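You operate a simulated robot arm through the tools that you are given. There is no shell and no other tool. Be economical: measure what you need, move in short steps, check, and stop when the job is done.

You run a simulated robot arm. Do the job below in one go: nothing can be reset, and whatever is moved stays where it is left.

JOB
Press the fan cord to switch it off. Open the right utility cabinet door, take the toothbrush cup and leave it on the top utility cabinet shelf and shut the door again. Take the bathroom spray bottle and leave it on the top of the black trolley. Press the extra rinse button to switch it on. Put one of the laundry pods from the white table on the cedar block. Any order will do. Set down upright: toothbrush cup, bathroom spray bottle.

Only the result counts: the job must be done as asked and must still hold three seconds after the hand-in. Knocking over, shifting, dropping, spilling or breaking anything else fails it.

ROBOT AND FRAMES
A 6-joint arm with a fingered hand on a trunk, on a base that drives. Base frame: it is fixed to the floor where the robot stands at the start and does not move with it; the origin is under the middle of the robot, x ahead of it, y to its left, z up. Units: cm, degrees, N and s.
With the tool pointing down near the work surface it reaches from about 36 to 76 cm from the robot's upright axis, wherever it stands. Its first joint turns from -115.0 to 115.0 degrees. Places, roughly: cedar block (11x6x3 cm) [30, 420, 80]; extra rinse button [70, 190, 90]; fan cord [90, 0, 150]; laundry pod (4x5x3 cm) [10, 430, 80]; right utility cabinet door [-260, 240, 50]; toothbrush cup (8x8x10 cm) [30, 60, 90]; top of the black trolley [-450, 170, 80]; top utility cabinet shelf [-260, 210, 50]. Payload 4 kg.
The TCP is the grasp point between the finger pads, 2.6 cm short of the fingertips. In the tool frame z runs along the fingers and y along their closing line. Largest opening 16.4 cm; the body of the gripper starts 7.3 cm behind the TCP. The gripper is a hand of 5 fingers: y runs from the thumb to the fingers, the wrist lies at [0, 0, -23.9] in the tool frame, and closing takes about 1.5 s.
Orientation is told as [roll, pitch, yaw] about the base's x, y, z axes, in that order, counted from this pose: with the fingers straight down and closing along the base's y, the tool's x points along the base's -x, its y along +y and its z along -z.

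CONTROLS
- The arm moves only by the tool servo_tool. Its arguments are lists of equal length, an entry for each row: "xyz": the shift along the base's x, y, z in units of 25 mm (1.0 is 25 mm), a list of three; "delta_rot": the turn, a rotation vector about the base's x, y, z in units of 8 degrees (1.0 is 8 degrees), a list of three; "jaw": the finger opening in cm, from 0 to 16.4. In form: {"xyz": [[x, y, z], ...], "delta_rot": [[wx, wy, wz], ...], "jaw": [jaw, ...]}. A call has 1 to 10 rows; each row shifts and turns the commanded pose from where the row before left it. A call with a number of a shift or a turn outside -1 to 1 is refused whole. Each row takes 0.2 s and may step no farther than 5 cm and 8.6 degrees from the row before; otherwise, or with a gripper value out of range, the whole call is refused. Where a pose cannot be reached the arm comes as near as it can. A force on the tool above 40 N (or 10 N above the force at the start of the call, whichever is more), or a blocked arm, ends the call early, and 0.2 s more pass. The fingers move at their own pace (about 4.5 cm/s each) and stop on an object; they squeeze with about 31 N. The grip force told is the motor's: it shows also when the fingers shut on nothing. Time passes only in rows, and 0.2 s behind the last, so rows that do not move let the fingers close. It gives the time, the measured TCP pose, the force on the tool (base axes), the opening and the grip force at its end, in the units of the frame above (readings bear some noise), with the torque about the TCP (base axes, N m) and any sound that the robot's microphone picked up, and new pictures: "show" is both (left out), scene, wrist or none.
- Cameras (640 x 400 px; columns grow to the right, rows downward): "scene" is now at [2.63, 22.8, 144.83]; the picture's right is [0.44, -0.90, 0.00], its down [-0.45, -0.22, -0.86] and it looks along [0.78, 0.38, -0.50] (base axes); focal length 214 px, centre (320, 200). "wrist" rides on the gripper at [5, -7, -9.4] in the tool frame; the picture's right is [0.81, 0.59, 0.00], its down [-0.43, 0.60, -0.68] and it looks along [-0.40, 0.55, 0.74] (tool axes); focal length 270 px, centre (320, 200). There is no depth. A picture from a camera that has moved, and an enlarged one, comes with that camera's place and axes in the base frame and with its lens. The place of the scene camera against the robot may be out by one fixed shift of up to 1.2 cm in any direction.
- slide_trunk(by): slides the trunk up (or, below 0, down) by that many cm; the arm and the scene camera ride with it, the base frame stays. It gives what a move gives, with no picture.
- roll_base(legs): drives the robot by 1 to 6 legs, each [ahead, left, turn to the left] in cm, cm and degrees, along the robot's own axes; the way and the turn of a leg run together, so that a leg with both is an arc; at most 150 cm and 180 degrees a leg. The arm and the cameras ride along, it lands a little off, and it stops where it bumps. It gives what a move gives, and a new picture of the scene camera.
- grasp_type(shape): the hand has 5 fingers and takes this shape, open, in about a second: jaw (thumb against the fingers, like two jaws); tri (thumb and two fingers); tip (a fingertip pinch); poke (one finger out to press); point (the index stretched); flat (the hand flat); cup (the hand cupped); fist (a fist). The gripper value then closes the fingers along that shape, each until it touches; the sizes above hold for jaw. It gives what a move gives, with no picture.
- turn_head(pan, tilt): turns the head with the scene camera to pan (to the left, within 155 degrees either way) and tilt (down, from -29 to 69), counted from straight ahead of the robot. It gives what a move gives, and a new picture of the scene camera.
- zoom(camera, box): a new picture of the part [left, top, right, bottom] of that camera's present view, enlarged. The clock stands still meanwhile.
- close_job(): hands the job in; it is judged then, once.

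Work in short steps. Places have to be worked out from the pictures, the camera data and where the tool is seen: move nearer, look again, correct. Check each grasp and each placing, and mend what went wrong. You have 165 turns and 260 pictures in all, those below and enlarged ones among them. Open the gripper and draw the arm clear of the work before you hand the job in, unless the task says otherwise; then end with one line.

The tools are called after ">>>" by a JSON object that holds its "op" and its "data". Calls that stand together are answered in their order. servo_tool: Moves the arm, as the interface text tells. Its arguments: {"type":"object","properties":{"xyz":{"type":"array","items":{"type":"array","items":{"type":"number"}}},"delta_rot":{"type":"array","items":{"type":"array","items":{"type":"number"}}},"jaw":{"type":"array","items":{"type":"number"}},"show":{"type":"string","enum":["both","scene","wrist","none"]}},"required":["xyz","delta_rot","jaw"]} The other tools are called the same way: slide_trunk (by) slides the trunk up or down; grasp_type (shape) gives the hand a shape; roll_base (legs) drives the base; turn_head (pan, tilt) turns the head that bears the scene camera; zoom (camera, box) takes an enlarged picture of a part of a camera's view; close_job () hands the job in.

At the start:

```text
time: 0.0
position: [59.09, 9.12, 100.06]
tcp_rot: [0.0, 0.0, 0.0]
contact_force: [-0.1, -0.7, -0.6]
torque: [-0.01, 0.0, 0.01]
finger_gap: 16.38
gripper_force: 0.2
shape: jaw
trunk travel left (down, up): [-47.5, 51.5]
robot x, y, heading: [-0.11, 0.1, 0.0]
head pan, tilt: [26.2, 30.2]
```

scene: 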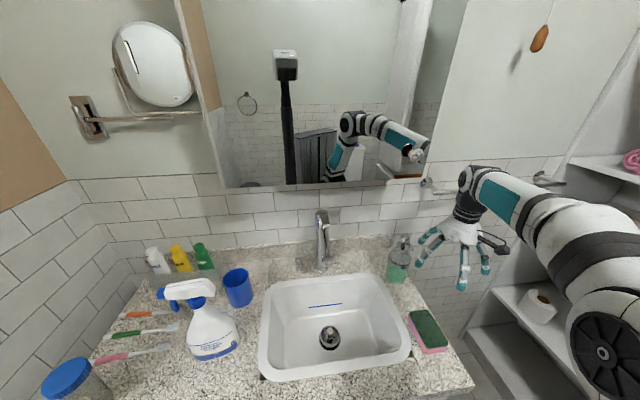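
wrist: 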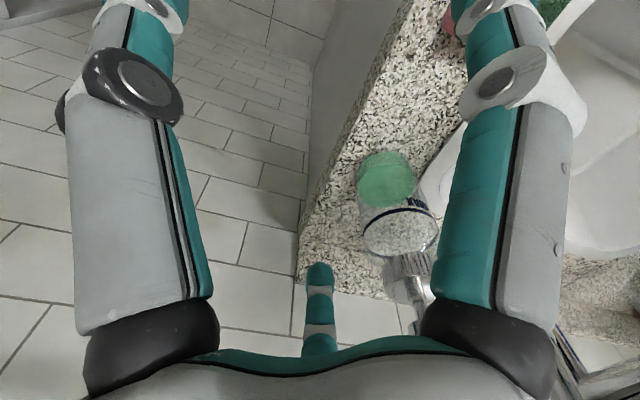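

I'll start with a closer look at the fan cord and the counter items.

>>> {"op": "zoom", "data": {"camera": "scene", "box": [480, 0, 640, 100]}}

>>> {"op": "zoom", "data": {"camera": "scene", "box": [40, 220, 300, 400]}}

>>> {"op": "turn_head", "data": {"pan": 0, "tilt": 0}}

```text
4.00 times, centred on (560, 50) of scene
camera zoom: at [2.63, 22.8, 144.83], right [0.44, -0.9, 0.0], down [-0.45, -0.22, -0.86], along [0.78, 0.38, -0.5], focal length 858 px, centre (-640, 800)
```

zoom: 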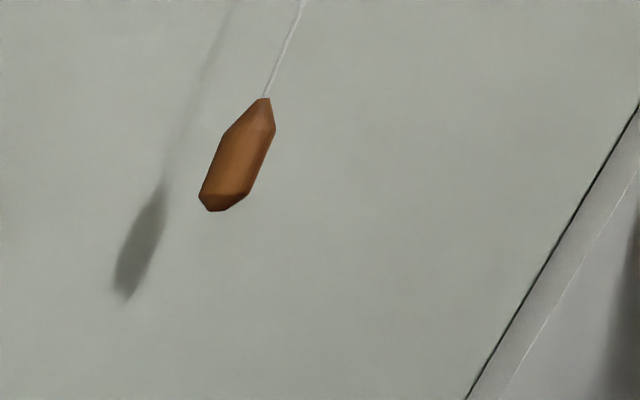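

```text
2.22 times, centred on (170, 310) of scene
camera zoom: at [2.63, 22.8, 144.83], right [0.44, -0.9, 0.0], down [-0.45, -0.22, -0.86], along [0.78, 0.38, -0.5], focal length 477 px, centre (653, -44)
```

zoom: 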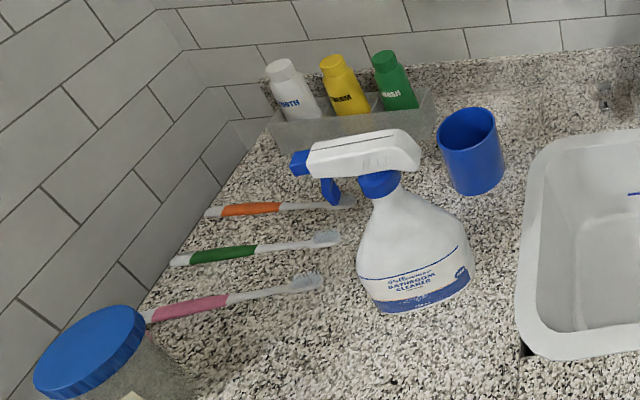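

```text
time: 0.9
position: [59.08, 9.11, 99.91]
tcp_rot: [0.0, 0.0, 0.0]
contact_force: [0.4, -0.1, 0.2]
torque: [0.01, 0.01, -0.02]
finger_gap: 16.38
gripper_force: 0.0
shape: jaw
trunk travel left (down, up): [-47.5, 51.5]
robot x, y, heading: [-0.22, -0.13, -0.0]
head pan, tilt: [0.0, 0.0]
camera scene: at [3.53, 18.82, 149.69], right [0.0, -1.0, 0.0], down [0.0, 0.0, -1.0], along [1.0, 0.0, 0.0], focal length 214 px, centre (320, 200)
```

scene: 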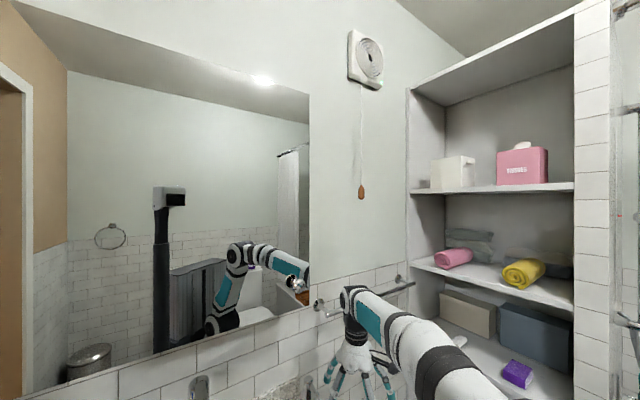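

The fan pull hangs at about [87, 2.5, 153]. I raise the trunk before turning the hand forward.

>>> {"op": "slide_trunk", "data": {"by": 42}}

>>> {"op": "servo_tool", "data": {"xyz": [[0, 0, 0], [0, 0, 0], [0, 0, 0], [0, 0, 0], [0.2, 0, 0], [0.2, 0, 0], [0.2, 0, 0.2], [0.2, 0, 0.2], [0.2, 0, 0.2], [0.2, 0, 0.2]], "delta_rot": [[0, -1, 0], [0, -1, 0], [0, -1, 0], [0, -1, 0], [0, -1, 0], [0, -1, 0], [0, -1, 0], [0, -1, 0], [0, -1, 0], [0, -1, 0]], "jaw": [8, 8, 8, 8, 8, 8, 8, 8, 8, 8]}}

```text
refused: 42 is not a number from -40 to 40
```

```text
time: 3.1
position: [61.88, 8.59, 101.53]
tcp_rot: [2.5, -76.3, -3.8]
contact_force: [0.3, 0.6, 1.2]
torque: [-0.06, 0.02, -0.09]
finger_gap: 8.02
gripper_force: 0.2
shape: jaw
out of reach, approached as far as the arm can: row 8
trunk travel left (down, up): [-47.5, 51.5]
robot x, y, heading: [-0.17, -0.23, -0.1]
head pan, tilt: [0.0, 0.0]
camera scene: at [3.53, 18.84, 149.7], right [0.0, -1.0, 0.0], down [0.0, 0.0, -1.0], along [1.0, 0.0, 0.0], focal length 214 px, centre (320, 200)
camera wrist: at [51.41, 1.92, 98.7], right [-0.18, 0.6, -0.78], down [-0.54, 0.6, 0.59], along [0.82, 0.52, 0.22], focal length 270 px, centre (320, 200)
```

scene: 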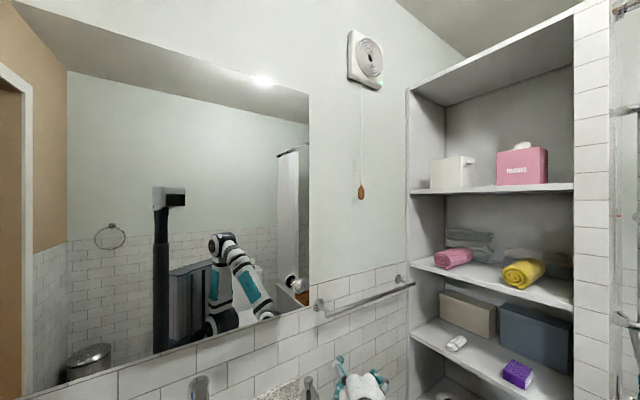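
wrist: 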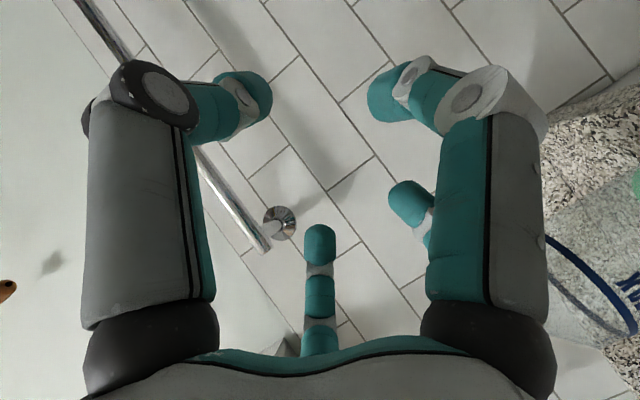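

The trunk call was refused (limit 40); the hand is clear of the bar. I raise it 40 now.

>>> {"op": "slide_trunk", "data": {"by": 40}}

>>> {"op": "servo_tool", "data": {"xyz": [[0.8, -0.4, 0], [0.8, -0.4, 0.4], [0.8, -0.4, 0.4], [0.5, -0.4, 0.4]], "delta_rot": [[0, -0.6, 0], [0, -0.6, 0], [0, 0, 0], [0, 0, 0]], "jaw": [8, 8, 8, 8]}}

```text
time: 7.0
position: [61.96, 8.82, 141.66]
tcp_rot: [-0.9, -76.6, 0.1]
contact_force: [-0.8, -0.2, -1.0]
torque: [0.03, 0.01, 0.01]
finger_gap: 7.99
gripper_force: 0.1
shape: jaw
trunk travel left (down, up): [-87.5, 11.5]
robot x, y, heading: [0.14, 0.3, 0.3]
head pan, tilt: [0.0, 0.0]
```

```text
time: 8.0
position: [69.16, 5.35, 144.8]
tcp_rot: [-1.7, -86.2, 0.4]
contact_force: [0.2, 1.1, -0.5]
torque: [-0.03, -0.01, -0.03]
finger_gap: 8.05
gripper_force: 0.2
shape: jaw
out of reach, approached as far as the arm can: row 4
trunk travel left (down, up): [-87.5, 11.5]
robot x, y, heading: [0.23, -0.01, -0.0]
head pan, tilt: [0.0, 0.0]
camera scene: at [3.49, 18.82, 189.69], right [0.0, -1.0, 0.0], down [0.0, 0.0, -1.0], along [1.0, 0.0, 0.0], focal length 214 px, centre (320, 200)
camera wrist: at [59.35, -1.51, 140.35], right [-0.04, 0.59, -0.81], down [-0.63, 0.61, 0.48], along [0.77, 0.53, 0.35], focal length 270 px, centre (320, 200)
```

scene: 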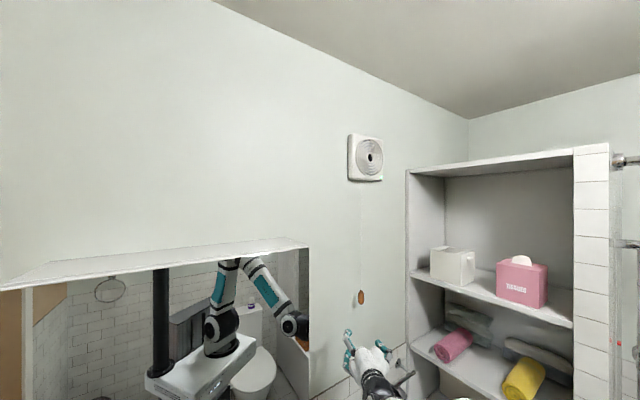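
wrist: 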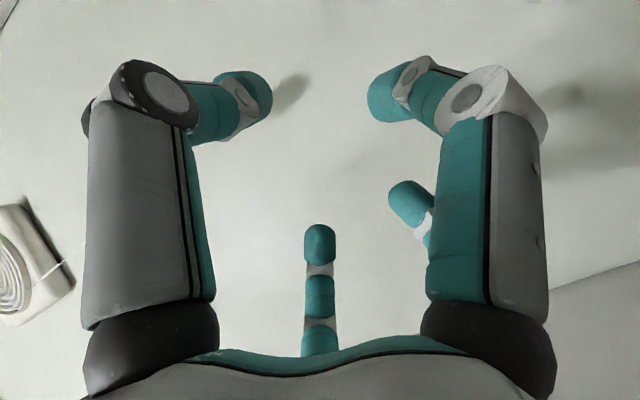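

The pull is at about [85, 3, 152.7]. The reach looks limited, so I look down at what is between the base and the wall.

>>> {"op": "turn_head", "data": {"pan": 0, "tilt": 55}}

>>> {"op": "turn_head", "data": {"pan": 60, "tilt": 50}}

```text
time: 9.2
position: [69.16, 5.25, 144.89]
tcp_rot: [-1.8, -86.2, 0.4]
contact_force: [0.1, -0.6, -0.7]
torque: [0.04, -0.03, -0.06]
finger_gap: 8.01
gripper_force: 0.1
shape: jaw
trunk travel left (down, up): [-87.5, 11.5]
robot x, y, heading: [0.18, -0.27, 0.0]
head pan, tilt: [0.0, 55.0]
camera scene: at [1.74, 18.82, 181.26], right [0.0, -1.0, 0.0], down [-0.82, 0.0, -0.57], along [0.57, 0.0, -0.82], focal length 214 px, centre (320, 200)
```

scene: 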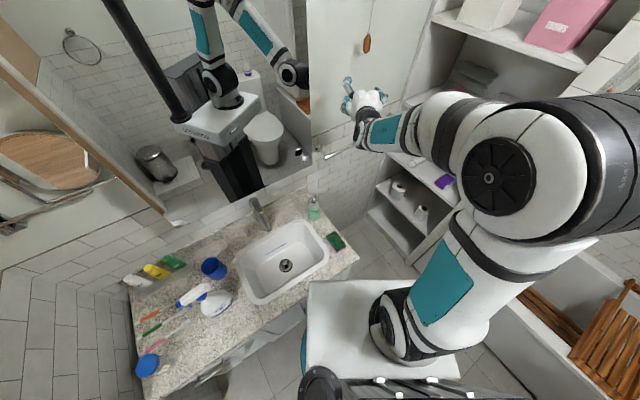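

```text
time: 10.5
position: [69.17, 5.34, 144.81]
tcp_rot: [-1.6, -86.1, 0.5]
contact_force: [0.1, 0.4, 0.3]
torque: [0.0, 0.03, 0.04]
finger_gap: 8.04
gripper_force: 0.1
shape: jaw
trunk travel left (down, up): [-87.5, 11.5]
robot x, y, heading: [0.26, 0.25, -0.2]
head pan, tilt: [60.0, 50.0]
camera scene: at [-1.62, 25.48, 181.91], right [0.87, -0.5, 0.0], down [-0.38, -0.66, -0.64], along [0.32, 0.56, -0.77], focal length 214 px, centre (320, 200)
```

scene: 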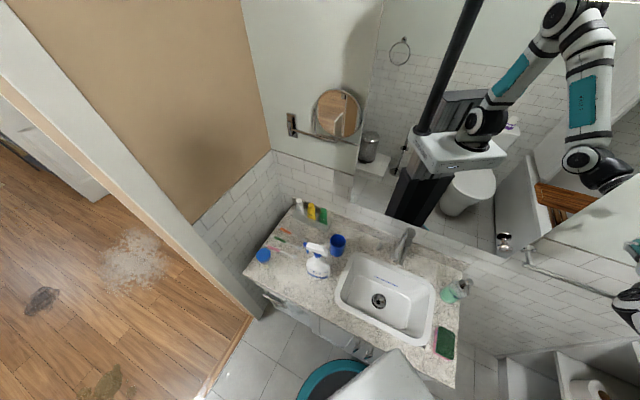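

The arm still looks bent, so I try going on toward a point just short of the pull.

>>> {"op": "servo_tool", "data": {"xyz": [[0.4, -0.1, 0.3], [0.4, -0.1, 0.3], [0.4, -0.1, 0.3], [0.4, -0.1, 0.3], [0.4, -0.1, 0.3]], "delta_rot": [[0, 0, 0], [0, 0, 0], [0, 0, 0], [0, 0, 0], [0, 0, 0]], "jaw": [8, 8, 8, 8, 8], "show": "none"}}

>>> {"op": "turn_head", "data": {"pan": -5, "tilt": 40}}

```text
time: 11.7
position: [74.18, 4.59, 148.53]
tcp_rot: [-1.8, -86.0, 0.3]
contact_force: [0.0, -0.6, -0.3]
torque: [0.02, -0.02, -0.01]
finger_gap: 8.04
gripper_force: 0.0
shape: jaw
out of reach, approached as far as the arm can: row 3
trunk travel left (down, up): [-87.5, 11.5]
robot x, y, heading: [0.1, 0.16, -0.3]
head pan, tilt: [60.0, 50.0]
```

```text
time: 13.1
position: [74.04, 4.57, 148.56]
tcp_rot: [-1.8, -86.1, 0.6]
contact_force: [0.7, -0.6, 0.6]
torque: [0.02, 0.02, -0.03]
finger_gap: 8.03
gripper_force: 0.0
shape: jaw
trunk travel left (down, up): [-87.5, 11.5]
robot x, y, heading: [-0.2, -0.04, -0.0]
head pan, tilt: [-5.0, 40.0]
camera scene: at [2.99, 18.09, 183.32], right [-0.09, -1.0, 0.0], down [-0.64, 0.06, -0.77], along [0.76, -0.07, -0.64], focal length 214 px, centre (320, 200)
```

scene: 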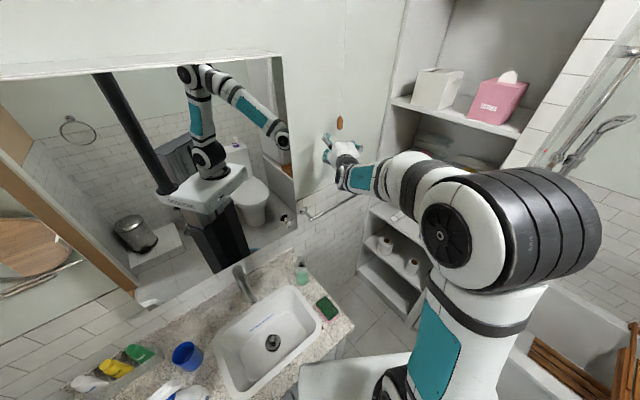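

The arm keeps moving. I align y/z with the pull and go to x≈80, then check.

>>> {"op": "servo_tool", "data": {"xyz": [[0.2, -0.3, 0.5], [0.4, -0.3, 0.5], [0.6, 0, 0.4], [0.6, 0, 0], [0.6, 0, 0]], "delta_rot": [[0, 0, 0], [0, 0, 0], [0, 0, 0], [0, 0, 0], [0, 0, 0]], "jaw": [8, 8, 8, 8, 8]}}

```text
time: 14.3
position: [80.11, 4.06, 152.34]
tcp_rot: [-1.8, -86.2, 0.7]
contact_force: [-0.4, 0.0, 0.2]
torque: [0.0, -0.01, -0.06]
finger_gap: 8.02
gripper_force: 0.0
shape: jaw
out of reach, approached as far as the arm can: row 1, 2
trunk travel left (down, up): [-87.5, 11.5]
robot x, y, heading: [0.26, -0.06, -0.1]
head pan, tilt: [-5.0, 40.0]
camera scene: at [3.08, 18.08, 183.32], right [-0.09, -1.0, 0.0], down [-0.64, 0.06, -0.77], along [0.76, -0.07, -0.64], focal length 214 px, centre (320, 200)
camera wrist: at [70.27, -2.86, 147.87], right [-0.04, 0.59, -0.81], down [-0.63, 0.61, 0.48], along [0.77, 0.53, 0.35], focal length 270 px, centre (320, 200)
```

scene: 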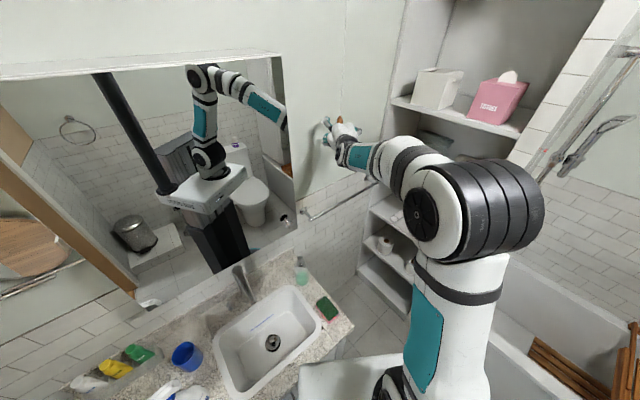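
wrist: 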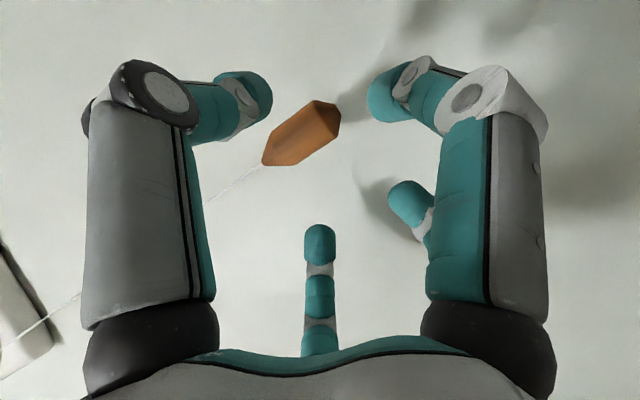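

The wrist view puts the pull at about [85, 2.7, 152.3], between the fingers. I advance, close on it and look.

>>> {"op": "servo_tool", "data": {"xyz": [[0.3, -0.5, 0], [0.5, 0, 0], [0.5, 0, 0], [0.5, 0, 0], [0, 0, 0], [0, 0, 0], [0, 0, 0], [0, 0, 0], [0, 0, 0], [0, 0, 0]], "delta_rot": [[0, 0, 0], [0, 0, 0], [0, 0, 0], [0, 0, 0], [0, 0, 0], [0, 0, 0], [0, 0, 0], [0, 0, 0], [0, 0, 0], [0, 0, 0]], "jaw": [8, 8, 8, 8, 4, 2, 1, 1, 1, 1], "show": "wrist"}}

```text
time: 16.5
position: [84.99, 3.64, 152.41]
tcp_rot: [-2.0, -86.0, 0.9]
contact_force: [19.8, 1.9, 1.3]
torque: [0.06, -0.05, 0.14]
finger_gap: 1.78
gripper_force: 31.3
shape: jaw
out of reach, approached as far as the arm can: row 1
trunk travel left (down, up): [-87.5, 11.5]
robot x, y, heading: [0.23, -0.04, 0.2]
head pan, tilt: [-5.0, 40.0]
camera wrist: at [75.28, -3.21, 147.96], right [-0.05, 0.59, -0.81], down [-0.63, 0.61, 0.48], along [0.77, 0.53, 0.34], focal length 270 px, centre (320, 200)
```

wrist: 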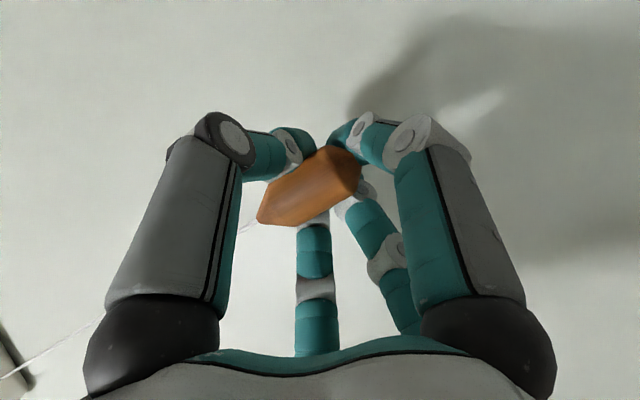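

The fingers hold the pull (gap 1.8 cm). I pull it straight down in small steps.

>>> {"op": "servo_tool", "data": {"xyz": [[0, 0, -0.3], [0, 0, -0.3], [0, 0, -0.3], [0, 0, -0.3], [0, 0, -0.3], [0, 0, 0]], "delta_rot": [[0, 0, 0], [0, 0, 0], [0, 0, 0], [0, 0, 0], [0, 0, 0], [0, 0, 0]], "jaw": [1, 1, 1, 1, 1, 1], "show": "wrist"}}

```text
time: 17.4
position: [85.12, 3.7, 150.86]
tcp_rot: [-2.4, -86.9, 0.6]
contact_force: [22.2, -1.9, 6.2]
torque: [0.02, 0.17, 0.25]
finger_gap: 1.76
gripper_force: 30.7
shape: jaw
out of reach, approached as far as the arm can: row 3
trunk travel left (down, up): [-87.5, 11.5]
robot x, y, heading: [-0.03, -0.17, 0.0]
head pan, tilt: [-5.0, 40.0]
heard: click
stopped in row 4: the force on the tool passed its limit (the readings are from after the stop); the commanded pose is now the measured one
camera wrist: at [75.35, -3.07, 146.21], right [-0.03, 0.59, -0.81], down [-0.64, 0.61, 0.47], along [0.77, 0.53, 0.36], focal length 270 px, centre (320, 200)
```

wrist: 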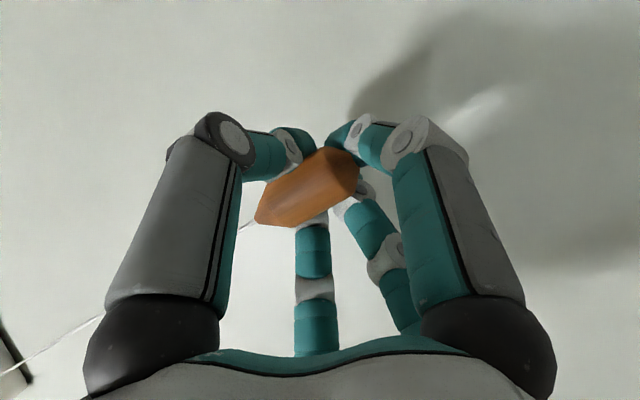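

A click was heard once. I go back up, open and back away.

>>> {"op": "servo_tool", "data": {"xyz": [[0, 0, 0.3], [0, 0, 0.2], [0, 0, 0], [0, 0, 0], [0, 0, 0], [0, 0, 0], [-0.5, 0, 0], [-0.7, 0, 0], [-0.8, 0, 0], [-0.8, 0, 0]], "delta_rot": [[0, 0, 0], [0, 0, 0], [0, 0, 0], [0, 0, 0], [0, 0, 0], [0, 0, 0], [0, 0, 0], [0, 0, 0], [0, 0, 0], [0, 0, 0]], "jaw": [1, 1, 4, 8, 8, 8, 8, 8, 8, 8], "show": "none"}}

>>> {"op": "turn_head", "data": {"pan": -5, "tilt": 0}}

>>> {"op": "zoom", "data": {"camera": "scene", "box": [260, 100, 420, 200]}}

```text
time: 19.6
position: [77.79, 3.65, 152.23]
tcp_rot: [-2.0, -86.8, 0.5]
contact_force: [-0.9, 0.8, -0.2]
torque: [0.01, -0.04, -0.01]
finger_gap: 7.97
gripper_force: 0.1
shape: jaw
trunk travel left (down, up): [-87.5, 11.5]
robot x, y, heading: [0.1, -0.4, -0.3]
head pan, tilt: [-5.0, 40.0]
```

```text
time: 20.7
position: [77.79, 3.66, 152.04]
tcp_rot: [-2.0, -86.8, 0.3]
contact_force: [-0.1, 0.0, -0.2]
torque: [-0.01, -0.02, -0.03]
finger_gap: 7.97
gripper_force: 0.0
shape: jaw
trunk travel left (down, up): [-87.5, 11.5]
robot x, y, heading: [0.1, 0.12, 0.1]
head pan, tilt: [-5.0, 0.0]
camera scene: at [3.54, 18.02, 189.69], right [-0.09, -1.0, 0.0], down [0.0, 0.0, -1.0], along [1.0, -0.09, 0.0], focal length 214 px, centre (320, 200)
```

scene: 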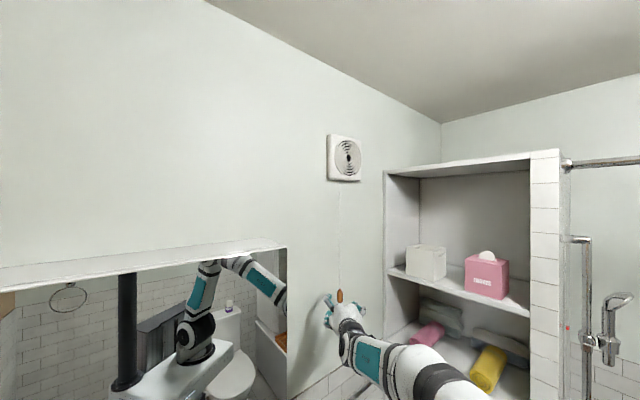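

```text
4.00 times, centred on (340, 150) of scene
camera zoom: at [3.54, 18.02, 189.69], right [-0.09, -1.0, 0.0], down [0.0, 0.0, -1.0], along [1.0, -0.09, 0.0], focal length 858 px, centre (240, 400)
```

zoom: 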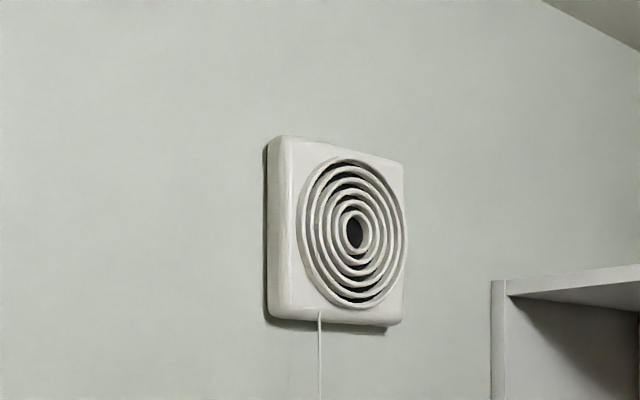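

The fan's green light is off: done. I retract the arm and turn the hand back down, then lower the trunk.

>>> {"op": "servo_tool", "data": {"xyz": [[-0.9, 0, 0], [-0.9, 0, 0], [-0.9, 0, 0], [-0.9, 0, 0], [-0.9, 0, 0], [-0.9, 0, 0], [-0.9, 0, 0], [-0.9, 0, 0], [-0.3, 0, 0], [0, 0, 0]], "delta_rot": [[0, 0, 0], [0, 0, 0], [0, 1, 0], [0, 1, 0], [0, 1, 0], [0, 1, 0], [0, 1, 0], [0, 1, 0], [0, 1, 0], [0, 1, 0]], "jaw": [8, 8, 8, 8, 8, 8, 8, 8, 8, 8], "show": "none"}}

>>> {"op": "servo_tool", "data": {"xyz": [[0, 0.5, 0], [0, 0.9, 0], [-0.2, 0.9, 0], [-0.2, 0.9, 0], [-0.3, 0.9, 0], [-0.3, 0.9, 0], [-0.3, 0.9, 0], [-0.3, 0.9, 0], [-0.3, 0.9, 0]], "delta_rot": [[0, 1, 0], [0, 1, 0], [0, 0.85, 0], [0, 0, 0], [0, 0, 0.3], [0, 0, 0.8], [0, 0, 0.8], [0, 0, 0.8], [0, 0, 0.8]], "jaw": [8, 8, 8, 8, 8, 8, 8, 8, 8], "show": "none"}}

>>> {"op": "turn_head", "data": {"pan": 60, "tilt": 50}}

```text
time: 22.9
position: [62.64, 2.15, 152.16]
tcp_rot: [-5.3, -34.6, 0.0]
contact_force: [0.5, -0.1, -0.1]
torque: [-0.03, 0.02, 0.0]
finger_gap: 7.96
gripper_force: 0.2
shape: jaw
out of reach, approached as far as the arm can: row 4, 5, 6
trunk travel left (down, up): [-87.5, 11.5]
robot x, y, heading: [0.23, -0.05, -0.2]
head pan, tilt: [-5.0, 0.0]
```

```text
time: 24.6
position: [59.32, 15.21, 150.59]
tcp_rot: [-6.1, -12.4, 15.2]
contact_force: [17.9, -27.7, 0.0]
torque: [1.62, 1.0, -1.27]
finger_gap: 7.83
gripper_force: 0.0
shape: jaw
out of reach, approached as far as the arm can: row 3, 4
trunk travel left (down, up): [-87.5, 11.5]
robot x, y, heading: [-0.01, 0.12, -0.5]
head pan, tilt: [-5.0, 0.0]
stopped in row 8: the force on the tool passed its limit (the readings are from after the stop); the commanded pose is now the measured one
```

```text
time: 26.0
position: [59.37, 15.21, 150.44]
tcp_rot: [-5.7, -12.2, 15.5]
contact_force: [18.2, -29.4, 4.0]
torque: [1.8, 1.01, -1.25]
finger_gap: 7.8
gripper_force: 0.0
shape: jaw
trunk travel left (down, up): [-87.5, 11.5]
robot x, y, heading: [-0.12, -0.2, -0.3]
head pan, tilt: [60.0, 50.0]
camera scene: at [-0.99, 24.64, 182.04], right [0.86, -0.5, 0.0], down [-0.39, -0.66, -0.65], along [0.32, 0.56, -0.76], focal length 214 px, centre (320, 200)
```

scene: 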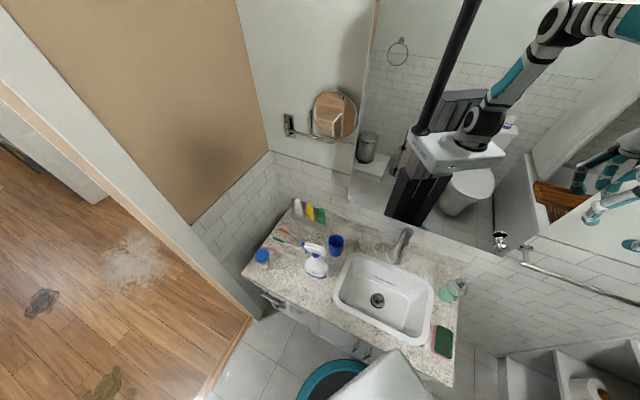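

The hand touched something at the mirror's side. I look straight at it before moving.

>>> {"op": "turn_head", "data": {"pan": 10, "tilt": 35}}

>>> {"op": "zoom", "data": {"camera": "wrist", "box": [0, 0, 640, 400]}}

```text
time: 27.1
position: [59.19, 15.27, 150.43]
tcp_rot: [-5.7, -12.2, 15.5]
contact_force: [19.2, -28.4, 5.1]
torque: [1.87, 1.03, -1.29]
finger_gap: 7.82
gripper_force: 0.1
shape: jaw
trunk travel left (down, up): [-87.5, 11.5]
robot x, y, heading: [-0.02, 0.39, -0.1]
head pan, tilt: [10.0, 35.0]
camera scene: at [3.81, 19.47, 184.17], right [0.17, -0.99, -0.01], down [-0.57, -0.09, -0.82], along [0.81, 0.14, -0.58], focal length 214 px, centre (320, 200)
```

scene: 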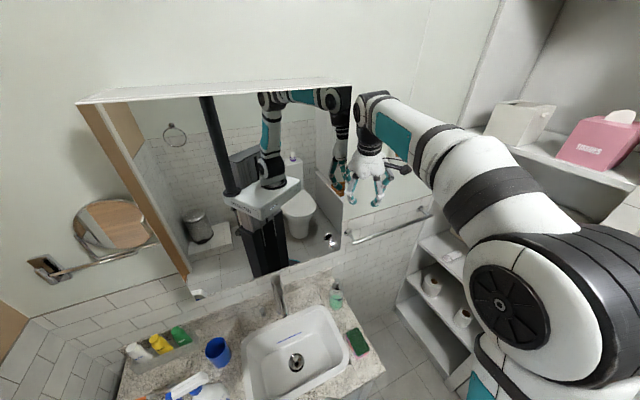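

```text
1.00 times, centred on (320, 200) of wrist
camera zoom: at [54.03, 7.61, 159.02], right [-0.91, 0.36, -0.23], down [0.11, 0.71, 0.69], along [0.41, 0.6, -0.68], focal length 270 px, centre (320, 200)
```

zoom: 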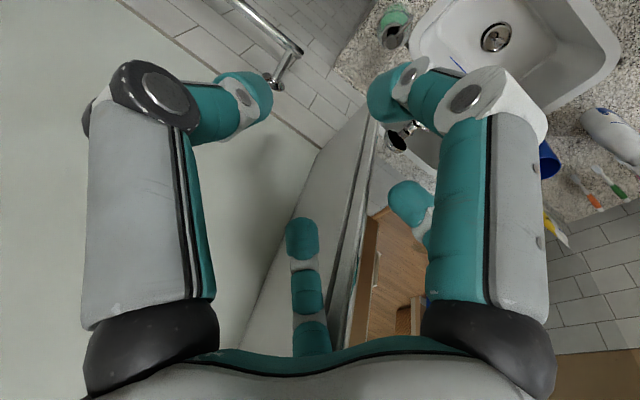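

The hand's finger side rests against the mirror cabinet's right side. I back off along −y, then away from the wall.

>>> {"op": "servo_tool", "data": {"xyz": [[0.2, -0.4, 0], [0.2, -0.6, 0], [0, -0.8, 0], [0, -0.8, 0], [-0.3, -0.8, 0], [-0.6, -0.4, 0], [-0.8, 0, 0], [-0.8, 0, 0], [-0.8, 0, 0], [-0.8, 0, 0]], "delta_rot": [[0, 0, 0], [0, 0, 0], [0, 0, 0], [0, 0, 0], [0, 0, 0], [0, 0, 0], [0, 0.5, 0], [0, 0.5, 0], [0.4, 0.4, 0], [0.4, 0, 0]], "jaw": [8, 8, 8, 8, 8, 8, 8, 8, 8, 8], "show": "scene"}}

```text
time: 29.4
position: [48.7, 6.4, 145.64]
tcp_rot: [3.4, -3.1, 15.0]
contact_force: [0.0, -0.5, -0.7]
torque: [0.02, 0.0, -0.03]
finger_gap: 7.97
gripper_force: 0.1
shape: jaw
out of reach, approached as far as the arm can: row 7, 8, 9
trunk travel left (down, up): [-87.5, 11.5]
robot x, y, heading: [-0.32, -0.2, -0.4]
head pan, tilt: [10.0, 35.0]
camera scene: at [3.14, 20.25, 184.09], right [0.17, -0.99, 0.0], down [-0.56, -0.1, -0.82], along [0.81, 0.14, -0.57], focal length 214 px, centre (320, 200)
```

scene: 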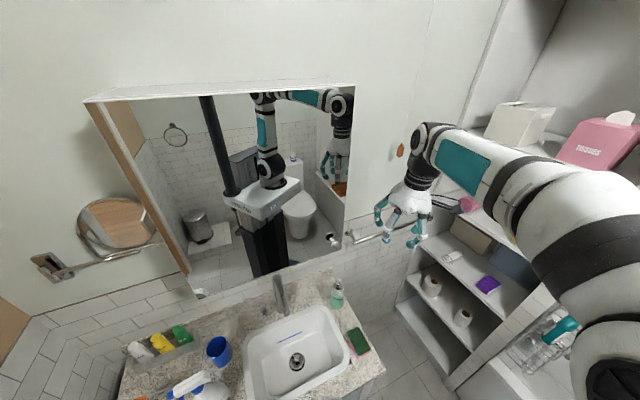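

Clear of everything. I lower the trunk and swing the hand around toward the spray bottle, staying above it.

>>> {"op": "slide_trunk", "data": {"by": -24}}

>>> {"op": "servo_tool", "data": {"xyz": [[0, 0.8, 0], [0, 0.9, 0], [-0.2, 0.9, 0], [-0.3, 0.9, 0], [-0.4, 0.9, 0], [-0.6, 0.9, 0], [-0.7, 0.9, 0], [-0.8, 0.8, 0], [-0.9, 0.8, 0], [-0.9, 0.7, 0]], "delta_rot": [[-0.3, 0.3, 0.8], [0, 0, 0.8], [0, 0, 0.9], [0, 0, 0.9], [0, 0, 0.9], [0, 0, 0.9], [0, 0, 0.9], [0, 0, 0.9], [0, 0, 0.9], [0, 0, 0.9]], "jaw": [9, 9, 9, 9, 9, 9, 9, 9, 9, 9], "show": "none"}}

>>> {"op": "turn_head", "data": {"pan": 60, "tilt": 45}}

```text
time: 31.9
position: [49.05, 6.41, 121.57]
tcp_rot: [3.3, -3.2, 15.0]
contact_force: [-0.6, -0.9, 0.3]
torque: [0.03, -0.02, 0.01]
finger_gap: 7.99
gripper_force: 0.1
shape: jaw
trunk travel left (down, up): [-63.5, 35.5]
robot x, y, heading: [0.03, 0.2, -0.4]
head pan, tilt: [10.0, 35.0]
```

```text
time: 34.0
position: [36.94, 27.79, 119.16]
tcp_rot: [1.5, -0.4, 85.5]
contact_force: [-0.3, 0.2, 0.2]
torque: [0.0, 0.03, -0.02]
finger_gap: 8.94
gripper_force: 0.0
shape: jaw
out of reach, approached as far as the arm can: row 1, 4
trunk travel left (down, up): [-63.5, 35.5]
robot x, y, heading: [-0.1, -0.16, -0.3]
head pan, tilt: [10.0, 35.0]
```

```text
time: 35.2
position: [36.96, 27.8, 119.16]
tcp_rot: [1.5, -0.4, 85.2]
contact_force: [-0.5, 0.4, 0.1]
torque: [-0.01, 0.0, -0.02]
finger_gap: 8.96
gripper_force: 0.0
shape: jaw
trunk travel left (down, up): [-63.5, 35.5]
robot x, y, heading: [-0.25, -0.36, -0.0]
head pan, tilt: [60.0, 45.0]
camera scene: at [-1.26, 25.82, 158.6], right [0.86, -0.5, 0.0], down [-0.36, -0.61, -0.71], along [0.36, 0.61, -0.71], focal length 214 px, centre (320, 200)
```

scene: 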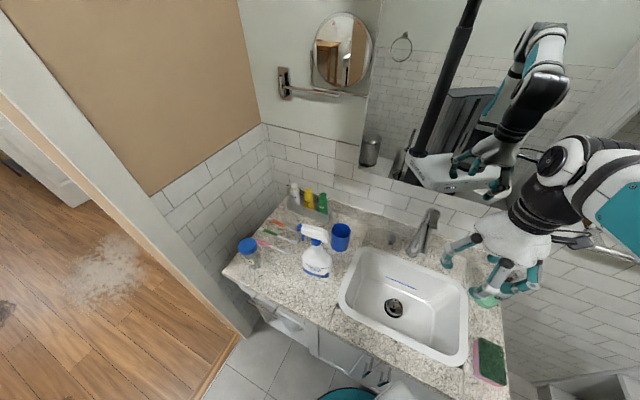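

I zoom in to get the bottle's head direction and outline.

>>> {"op": "zoom", "data": {"camera": "scene", "box": [256, 200, 384, 280]}}

```text
5.00 times, centred on (320, 240) of scene
camera zoom: at [-1.26, 25.82, 158.6], right [0.86, -0.5, 0.0], down [-0.36, -0.61, -0.71], along [0.36, 0.61, -0.71], focal length 1072 px, centre (320, 0)
```

zoom: 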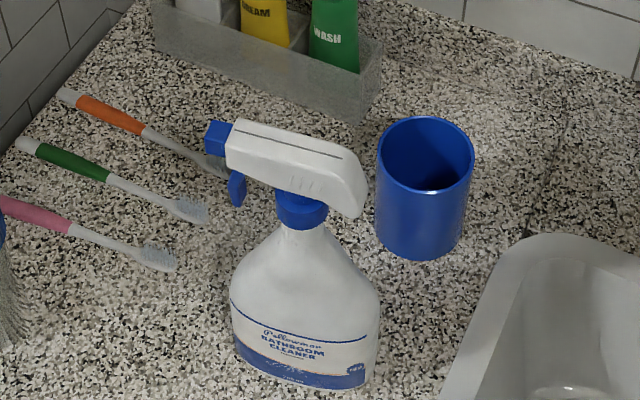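

Bottle head runs along about [-.58, .81] with its collar near [18.3, 61]. I move over it at a safe height with yaw ≈125.

>>> {"op": "servo_tool", "data": {"xyz": [[-0.55, 1, 0], [-0.55, 1, 0], [-0.55, 1, 0], [-0.55, 1, 0], [-0.55, 1, 0], [-0.55, 1, 0], [-0.55, 1, 0], [-0.55, 1, 0], [-0.55, 1, 0], [-0.55, 1, 0]], "delta_rot": [[0, 0, 0.4], [0, 0, 0.4], [0, 0, 0.4], [0, 0, 0.4], [0, 0, 0.4], [0, 0, 0.5], [0, 0, 0.5], [0, 0, 0.5], [0, 0, 0.5], [0, 0, 0.5]], "jaw": [9, 9, 9, 9, 9, 9, 9, 9, 9, 9], "show": "none"}}

>>> {"op": "servo_tool", "data": {"xyz": [[-0.6, 1, 0], [-0.6, 1, 0], [-0.5, 0.9, 0]], "delta_rot": [[0, 0, 0.2], [0, 0, 0.2], [0, 0, 0]], "jaw": [9, 9, 9], "show": "both"}}

```text
time: 37.4
position: [22.46, 51.9, 115.95]
tcp_rot: [1.6, -0.2, 121.4]
contact_force: [-0.5, 0.5, 0.1]
torque: [0.01, 0.01, 0.0]
finger_gap: 8.95
gripper_force: 0.1
shape: jaw
out of reach, approached as far as the arm can: row 3, 5, 7, 8, 9, 10
trunk travel left (down, up): [-63.5, 35.5]
robot x, y, heading: [-0.06, 0.23, -0.1]
head pan, tilt: [60.0, 45.0]
```

```text
time: 38.2
position: [17.79, 57.87, 113.69]
tcp_rot: [1.5, -0.3, 124.7]
contact_force: [-0.5, -1.0, -1.0]
torque: [-0.01, -0.01, 0.03]
finger_gap: 8.96
gripper_force: 0.0
shape: jaw
out of reach, approached as far as the arm can: row 1, 2, 3
trunk travel left (down, up): [-63.5, 35.5]
robot x, y, heading: [0.11, 0.19, -0.5]
head pan, tilt: [60.0, 45.0]
camera scene: at [-1.28, 25.89, 158.59], right [0.86, -0.5, 0.0], down [-0.36, -0.61, -0.71], along [0.36, 0.61, -0.71], focal length 214 px, centre (320, 200)
camera wrist: at [26.65, 57.64, 122.73], right [-0.02, -1.0, 0.01], down [-0.72, 0.02, 0.7], along [-0.7, 0.01, -0.72], focal length 270 px, centre (320, 200)
```

scene: 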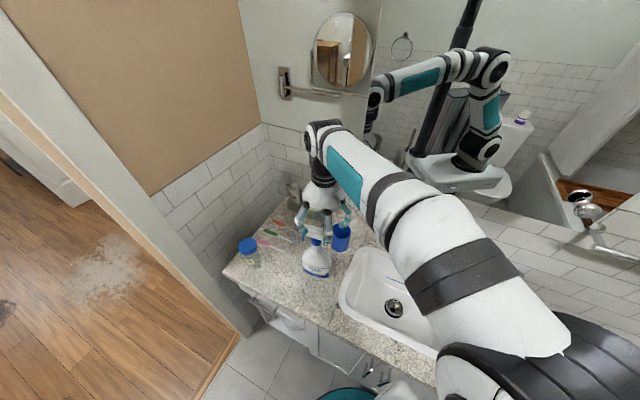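
wrist: 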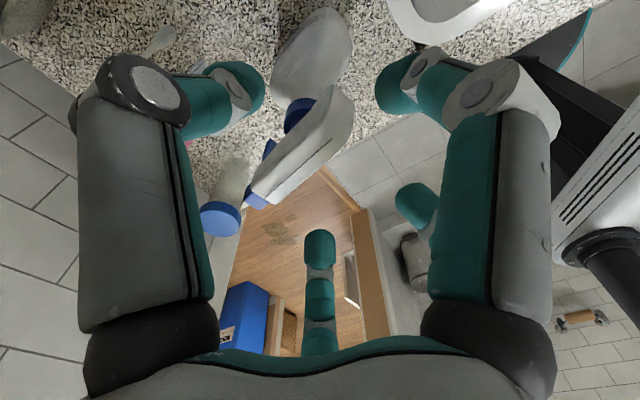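

Combining both views: head top ≈107.5, collar at about [16.8, 59.2]. I lower a little while turning to yaw ≈131 and read where it ends.

>>> {"op": "servo_tool", "data": {"xyz": [[0, 0, -0.5], [0, 0, -0.3]], "delta_rot": [[-0.1, 0, 0.4], [-0.1, 0, 0.4]], "jaw": [9, 9], "show": "wrist"}}

```text
time: 38.8
position: [17.84, 57.78, 111.69]
tcp_rot: [2.8, 1.1, 131.1]
contact_force: [-0.3, 0.9, 0.4]
torque: [0.02, -0.01, -0.01]
finger_gap: 8.97
gripper_force: 0.0
shape: jaw
trunk travel left (down, up): [-63.5, 35.5]
robot x, y, heading: [-0.1, -0.26, -0.3]
head pan, tilt: [60.0, 45.0]
camera wrist: at [26.63, 58.82, 120.65], right [0.09, -1.0, 0.04], down [-0.72, -0.03, 0.7], along [-0.69, -0.09, -0.72], focal length 270 px, centre (320, 200)
```

wrist: 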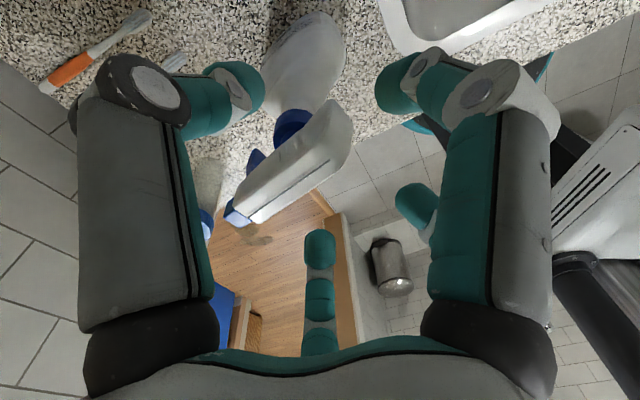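

Collar confirmed near [16.6, 59.3]. I level the tool, shift over it, and descend to z≈104.5.

>>> {"op": "servo_tool", "data": {"xyz": [[-0.2, 0.25, 0], [-0.2, 0.25, 0], [0, 0, -0.6], [0, 0, -0.6], [0, 0, -0.6], [0, 0, -0.6], [0, 0, -0.5]], "delta_rot": [[0.17, -0.08, 0.3], [0.17, -0.08, 0.2], [0, 0, 0], [0, 0, 0], [0, 0, 0], [0, 0, 0], [0, 0, 0]], "jaw": [9, 9, 9, 9, 9, 9, 9], "show": "both"}}

>>> {"op": "zoom", "data": {"camera": "scene", "box": [256, 180, 384, 280]}}

```text
time: 40.4
position: [16.93, 59.01, 104.34]
tcp_rot: [-0.1, 0.0, 135.0]
contact_force: [0.5, 0.3, 0.5]
torque: [0.0, -0.04, -0.03]
finger_gap: 8.94
gripper_force: 0.1
shape: jaw
trunk travel left (down, up): [-63.5, 35.5]
robot x, y, heading: [-0.15, 0.33, -0.5]
head pan, tilt: [60.0, 45.0]
camera scene: at [-1.27, 25.85, 158.6], right [0.86, -0.5, 0.0], down [-0.36, -0.61, -0.71], along [0.36, 0.61, -0.71], focal length 214 px, centre (320, 200)
camera wrist: at [25.46, 60.29, 113.5], right [0.16, -0.99, 0.0], down [-0.73, -0.11, 0.68], along [-0.67, -0.11, -0.74], focal length 270 px, centre (320, 200)
```

scene: 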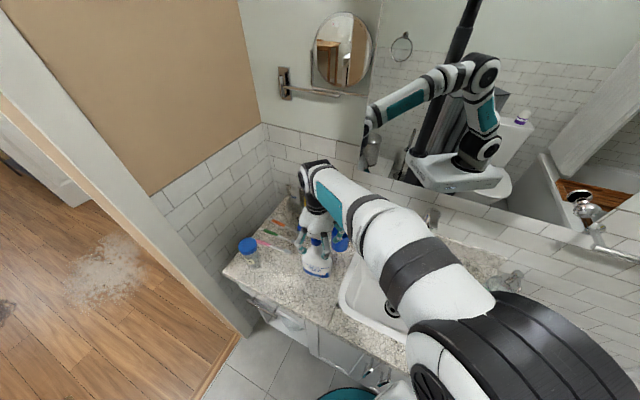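
wrist: 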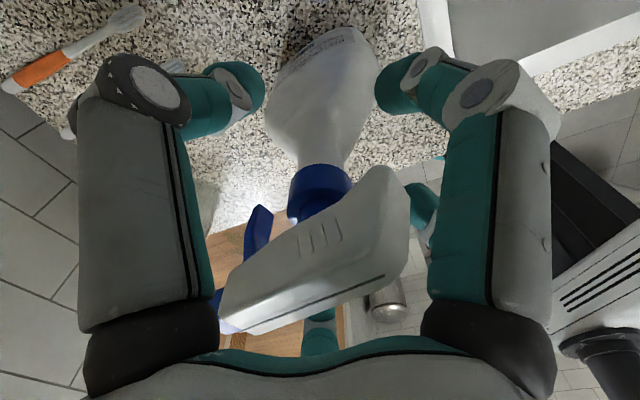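

```text
4.00 times, centred on (320, 230) of scene
camera zoom: at [-1.27, 25.85, 158.6], right [0.86, -0.5, 0.0], down [-0.36, -0.61, -0.71], along [0.36, 0.61, -0.71], focal length 858 px, centre (320, 80)
```

zoom: 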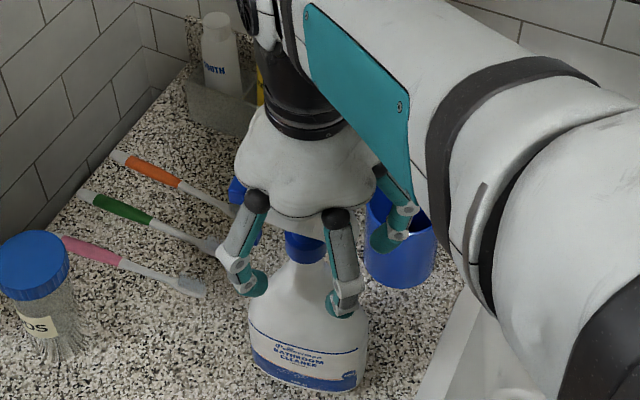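

The hand straddles the bottle's head, thumb on the cup side and fingers in front. I close.

>>> {"op": "servo_tool", "data": {"xyz": [[0, 0, 0], [0, 0, 0], [0, 0, 0], [0, 0, 0], [0, 0, 0], [0, 0, 0], [0, 0, 0], [0, 0, 0]], "delta_rot": [[0, 0, 0], [0, 0, 0], [0, 0, 0], [0, 0, 0], [0, 0, 0], [0, 0, 0], [0, 0, 0], [0, 0, 0]], "jaw": [6, 4, 2, 1, 1, 1, 1, 1], "show": "wrist"}}

>>> {"op": "zoom", "data": {"camera": "scene", "box": [256, 180, 384, 280]}}

```text
time: 42.2
position: [17.0, 59.08, 104.14]
tcp_rot: [0.1, 0.1, 135.1]
contact_force: [-0.2, -0.3, -0.4]
torque: [-0.04, -0.01, 0.0]
finger_gap: 1.92
gripper_force: 31.2
shape: jaw
trunk travel left (down, up): [-63.5, 35.5]
robot x, y, heading: [-0.12, 0.03, -0.4]
head pan, tilt: [60.0, 45.0]
camera wrist: at [25.48, 60.32, 113.45], right [0.16, -0.99, 0.0], down [-0.73, -0.11, 0.68], along [-0.67, -0.11, -0.74], focal length 270 px, centre (320, 200)
```

wrist: 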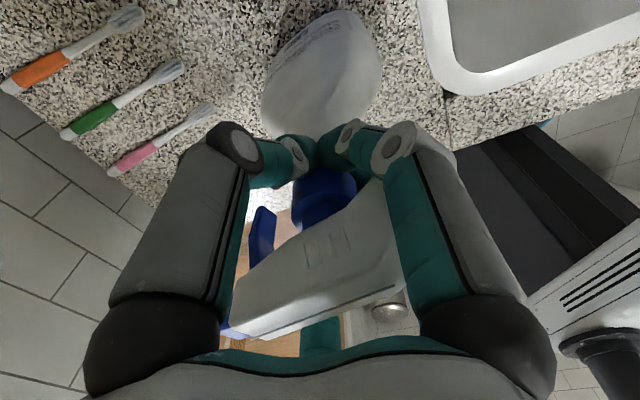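

```text
4.00 times, centred on (320, 230) of scene
camera zoom: at [-1.25, 25.91, 158.58], right [0.86, -0.5, 0.0], down [-0.36, -0.61, -0.71], along [0.36, 0.61, -0.71], focal length 858 px, centre (320, 80)
```

zoom: 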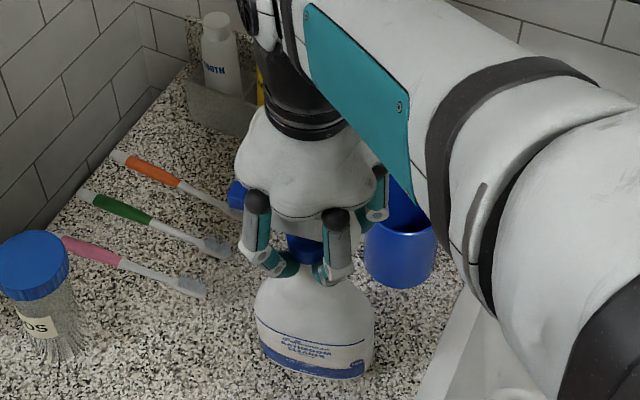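

The fingers gripped the neck just under the collar (gap 1.9, 31 N). I lift it and check.

>>> {"op": "servo_tool", "data": {"xyz": [[0, 0, 0.3], [0, 0, 0.5], [0, 0, 0.6], [-0.1, -0.2, 0.6], [-0.1, -0.2, 0.6]], "delta_rot": [[0, 0, 0], [0, 0, 0], [0, 0, 0], [0, 0, 0], [0, 0, 0]], "jaw": [1, 1, 1, 1, 1], "show": "both"}}

```text
time: 43.4
position: [16.49, 57.9, 111.0]
tcp_rot: [0.1, 0.1, 135.0]
contact_force: [-0.3, 0.3, -6.7]
torque: [0.0, 0.01, -0.01]
finger_gap: 1.9
gripper_force: 31.4
shape: jaw
trunk travel left (down, up): [-63.5, 35.5]
robot x, y, heading: [0.0, -0.2, -0.4]
head pan, tilt: [60.0, 45.0]
camera scene: at [-1.26, 25.87, 158.59], right [0.86, -0.5, 0.0], down [-0.36, -0.61, -0.71], along [0.36, 0.61, -0.71], focal length 214 px, centre (320, 200)
camera wrist: at [24.85, 59.21, 120.16], right [0.16, -0.99, 0.0], down [-0.73, -0.11, 0.68], along [-0.67, -0.11, -0.74], focal length 270 px, centre (320, 200)
```

scene: 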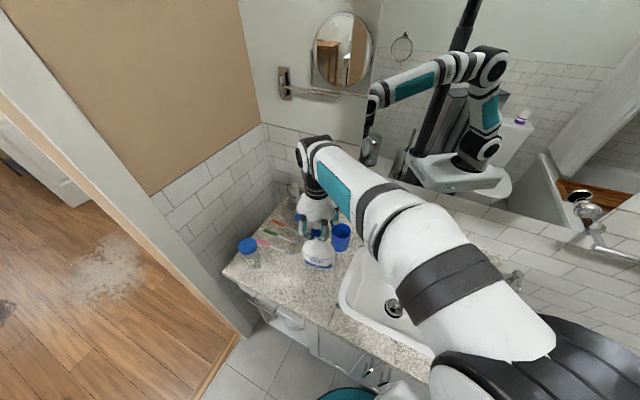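
wrist: 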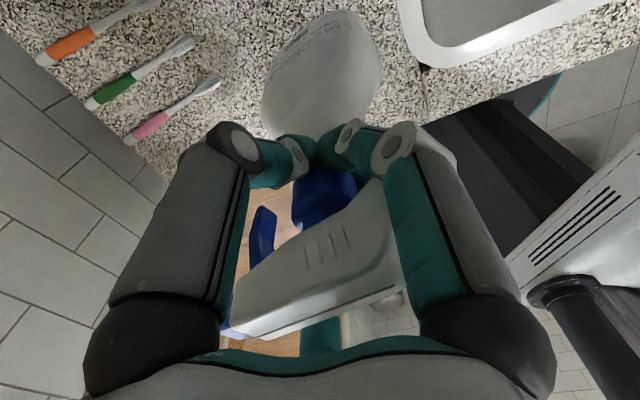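

Spray is held upright. I raise the trunk a bit and bring it in front of the robot over the sink.

>>> {"op": "slide_trunk", "data": {"by": 12}}

>>> {"op": "servo_tool", "data": {"xyz": [[0.4, -0.9, 0], [0.4, -0.9, 0], [0.4, -0.9, 0], [0.5, -0.9, 0], [0.6, -0.9, 0], [0.7, -0.9, 0], [0.7, -0.9, 0], [0.7, -0.9, 0], [0.7, -0.9, 0], [0.7, -0.9, 0]], "delta_rot": [[0, 0, -0.6], [0, 0, -0.6], [0, 0, -0.6], [0, 0, -0.6], [0, 0, -0.6], [0, 0, -0.6], [0, 0, -0.6], [0, 0, -0.6], [0, 0, -0.6], [0, 0, -0.6]], "jaw": [1, 1, 1, 1, 1, 1, 1, 1, 1, 1], "show": "none"}}

>>> {"op": "servo_tool", "data": {"xyz": [[0.5, -0.8, 0], [0.5, -0.8, 0], [0.4, -0.8, 0], [0.2, -0.8, 0], [0, -0.8, 0], [0, -0.8, 0], [0, -0.6, 0]], "delta_rot": [[0, 0, -0.6], [0, 0, -0.6], [0, 0, -0.6], [0, 0, -0.6], [0, 0, -0.6], [0, 0, -0.6], [0, 0, -0.6]], "jaw": [1, 1, 1, 1, 1, 1, 1], "show": "none"}}

>>> {"op": "turn_head", "data": {"pan": 100, "tilt": 30}}

>>> {"op": "turn_head", "data": {"pan": 150, "tilt": 30}}

```text
time: 44.9
position: [16.37, 58.04, 122.87]
tcp_rot: [0.0, 0.1, 134.9]
contact_force: [-0.3, -0.1, -7.3]
torque: [-0.03, 0.0, 0.02]
finger_gap: 1.95
gripper_force: 31.2
shape: jaw
trunk travel left (down, up): [-75.5, 23.5]
robot x, y, heading: [0.15, -0.17, -0.4]
head pan, tilt: [60.0, 45.0]
```

```text
time: 47.1
position: [30.98, 35.63, 122.9]
tcp_rot: [0.0, 0.1, 86.9]
contact_force: [0.3, -1.0, -7.0]
torque: [-0.04, 0.0, -0.02]
finger_gap: 1.94
gripper_force: 31.0
shape: jaw
trunk travel left (down, up): [-75.5, 23.5]
robot x, y, heading: [-0.24, -0.15, -0.3]
head pan, tilt: [60.0, 45.0]
```

```text
time: 48.7
position: [34.9, 21.86, 122.91]
tcp_rot: [0.1, 0.0, 53.3]
contact_force: [0.1, 0.9, -7.6]
torque: [0.0, 0.0, 0.0]
finger_gap: 1.96
gripper_force: 31.1
shape: jaw
trunk travel left (down, up): [-75.5, 23.5]
robot x, y, heading: [0.19, -0.07, -0.1]
head pan, tilt: [60.0, 45.0]
```

```text
time: 49.8
position: [34.88, 21.89, 122.79]
tcp_rot: [0.0, 0.0, 53.4]
contact_force: [0.1, 0.4, -7.2]
torque: [0.01, 0.04, 0.02]
finger_gap: 1.93
gripper_force: 30.4
shape: jaw
trunk travel left (down, up): [-75.5, 23.5]
robot x, y, heading: [-0.03, -0.19, -0.1]
head pan, tilt: [100.0, 30.0]
camera scene: at [-6.84, 27.74, 172.85], right [0.99, 0.17, 0.0], down [0.08, -0.49, -0.87], along [-0.15, 0.85, -0.5], focal length 214 px, centre (320, 200)
```

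scene: 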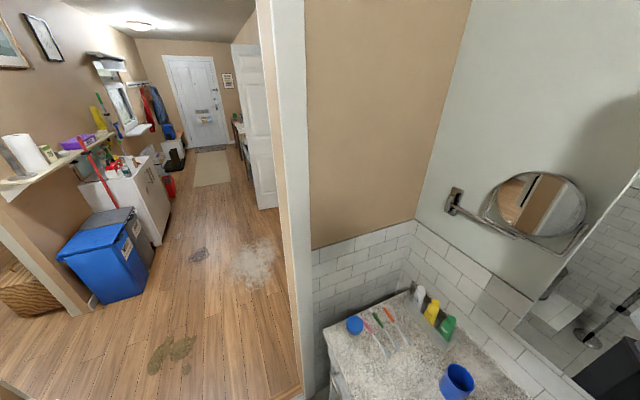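

```text
time: 51.0
position: [34.96, 21.97, 122.9]
tcp_rot: [0.0, 0.1, 53.4]
contact_force: [0.5, 0.3, -7.7]
torque: [-0.02, 0.04, 0.01]
finger_gap: 1.93
gripper_force: 31.2
shape: jaw
trunk travel left (down, up): [-75.5, 23.5]
robot x, y, heading: [-0.21, 0.07, -0.2]
head pan, tilt: [150.0, 30.0]
camera scene: at [-13.13, 23.39, 172.86], right [0.5, 0.86, 0.0], down [0.43, -0.25, -0.87], along [-0.75, 0.44, -0.5], focal length 214 px, centre (320, 200)
```

scene: 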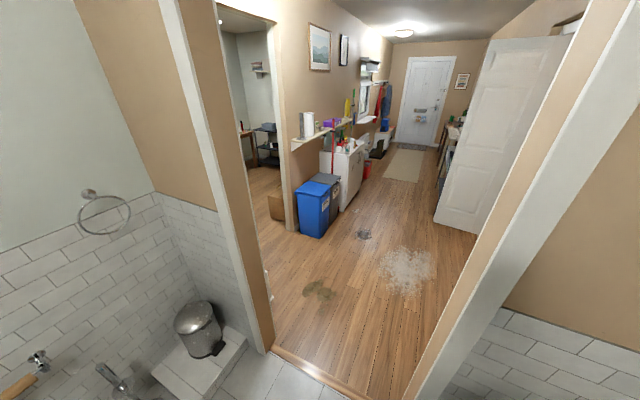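

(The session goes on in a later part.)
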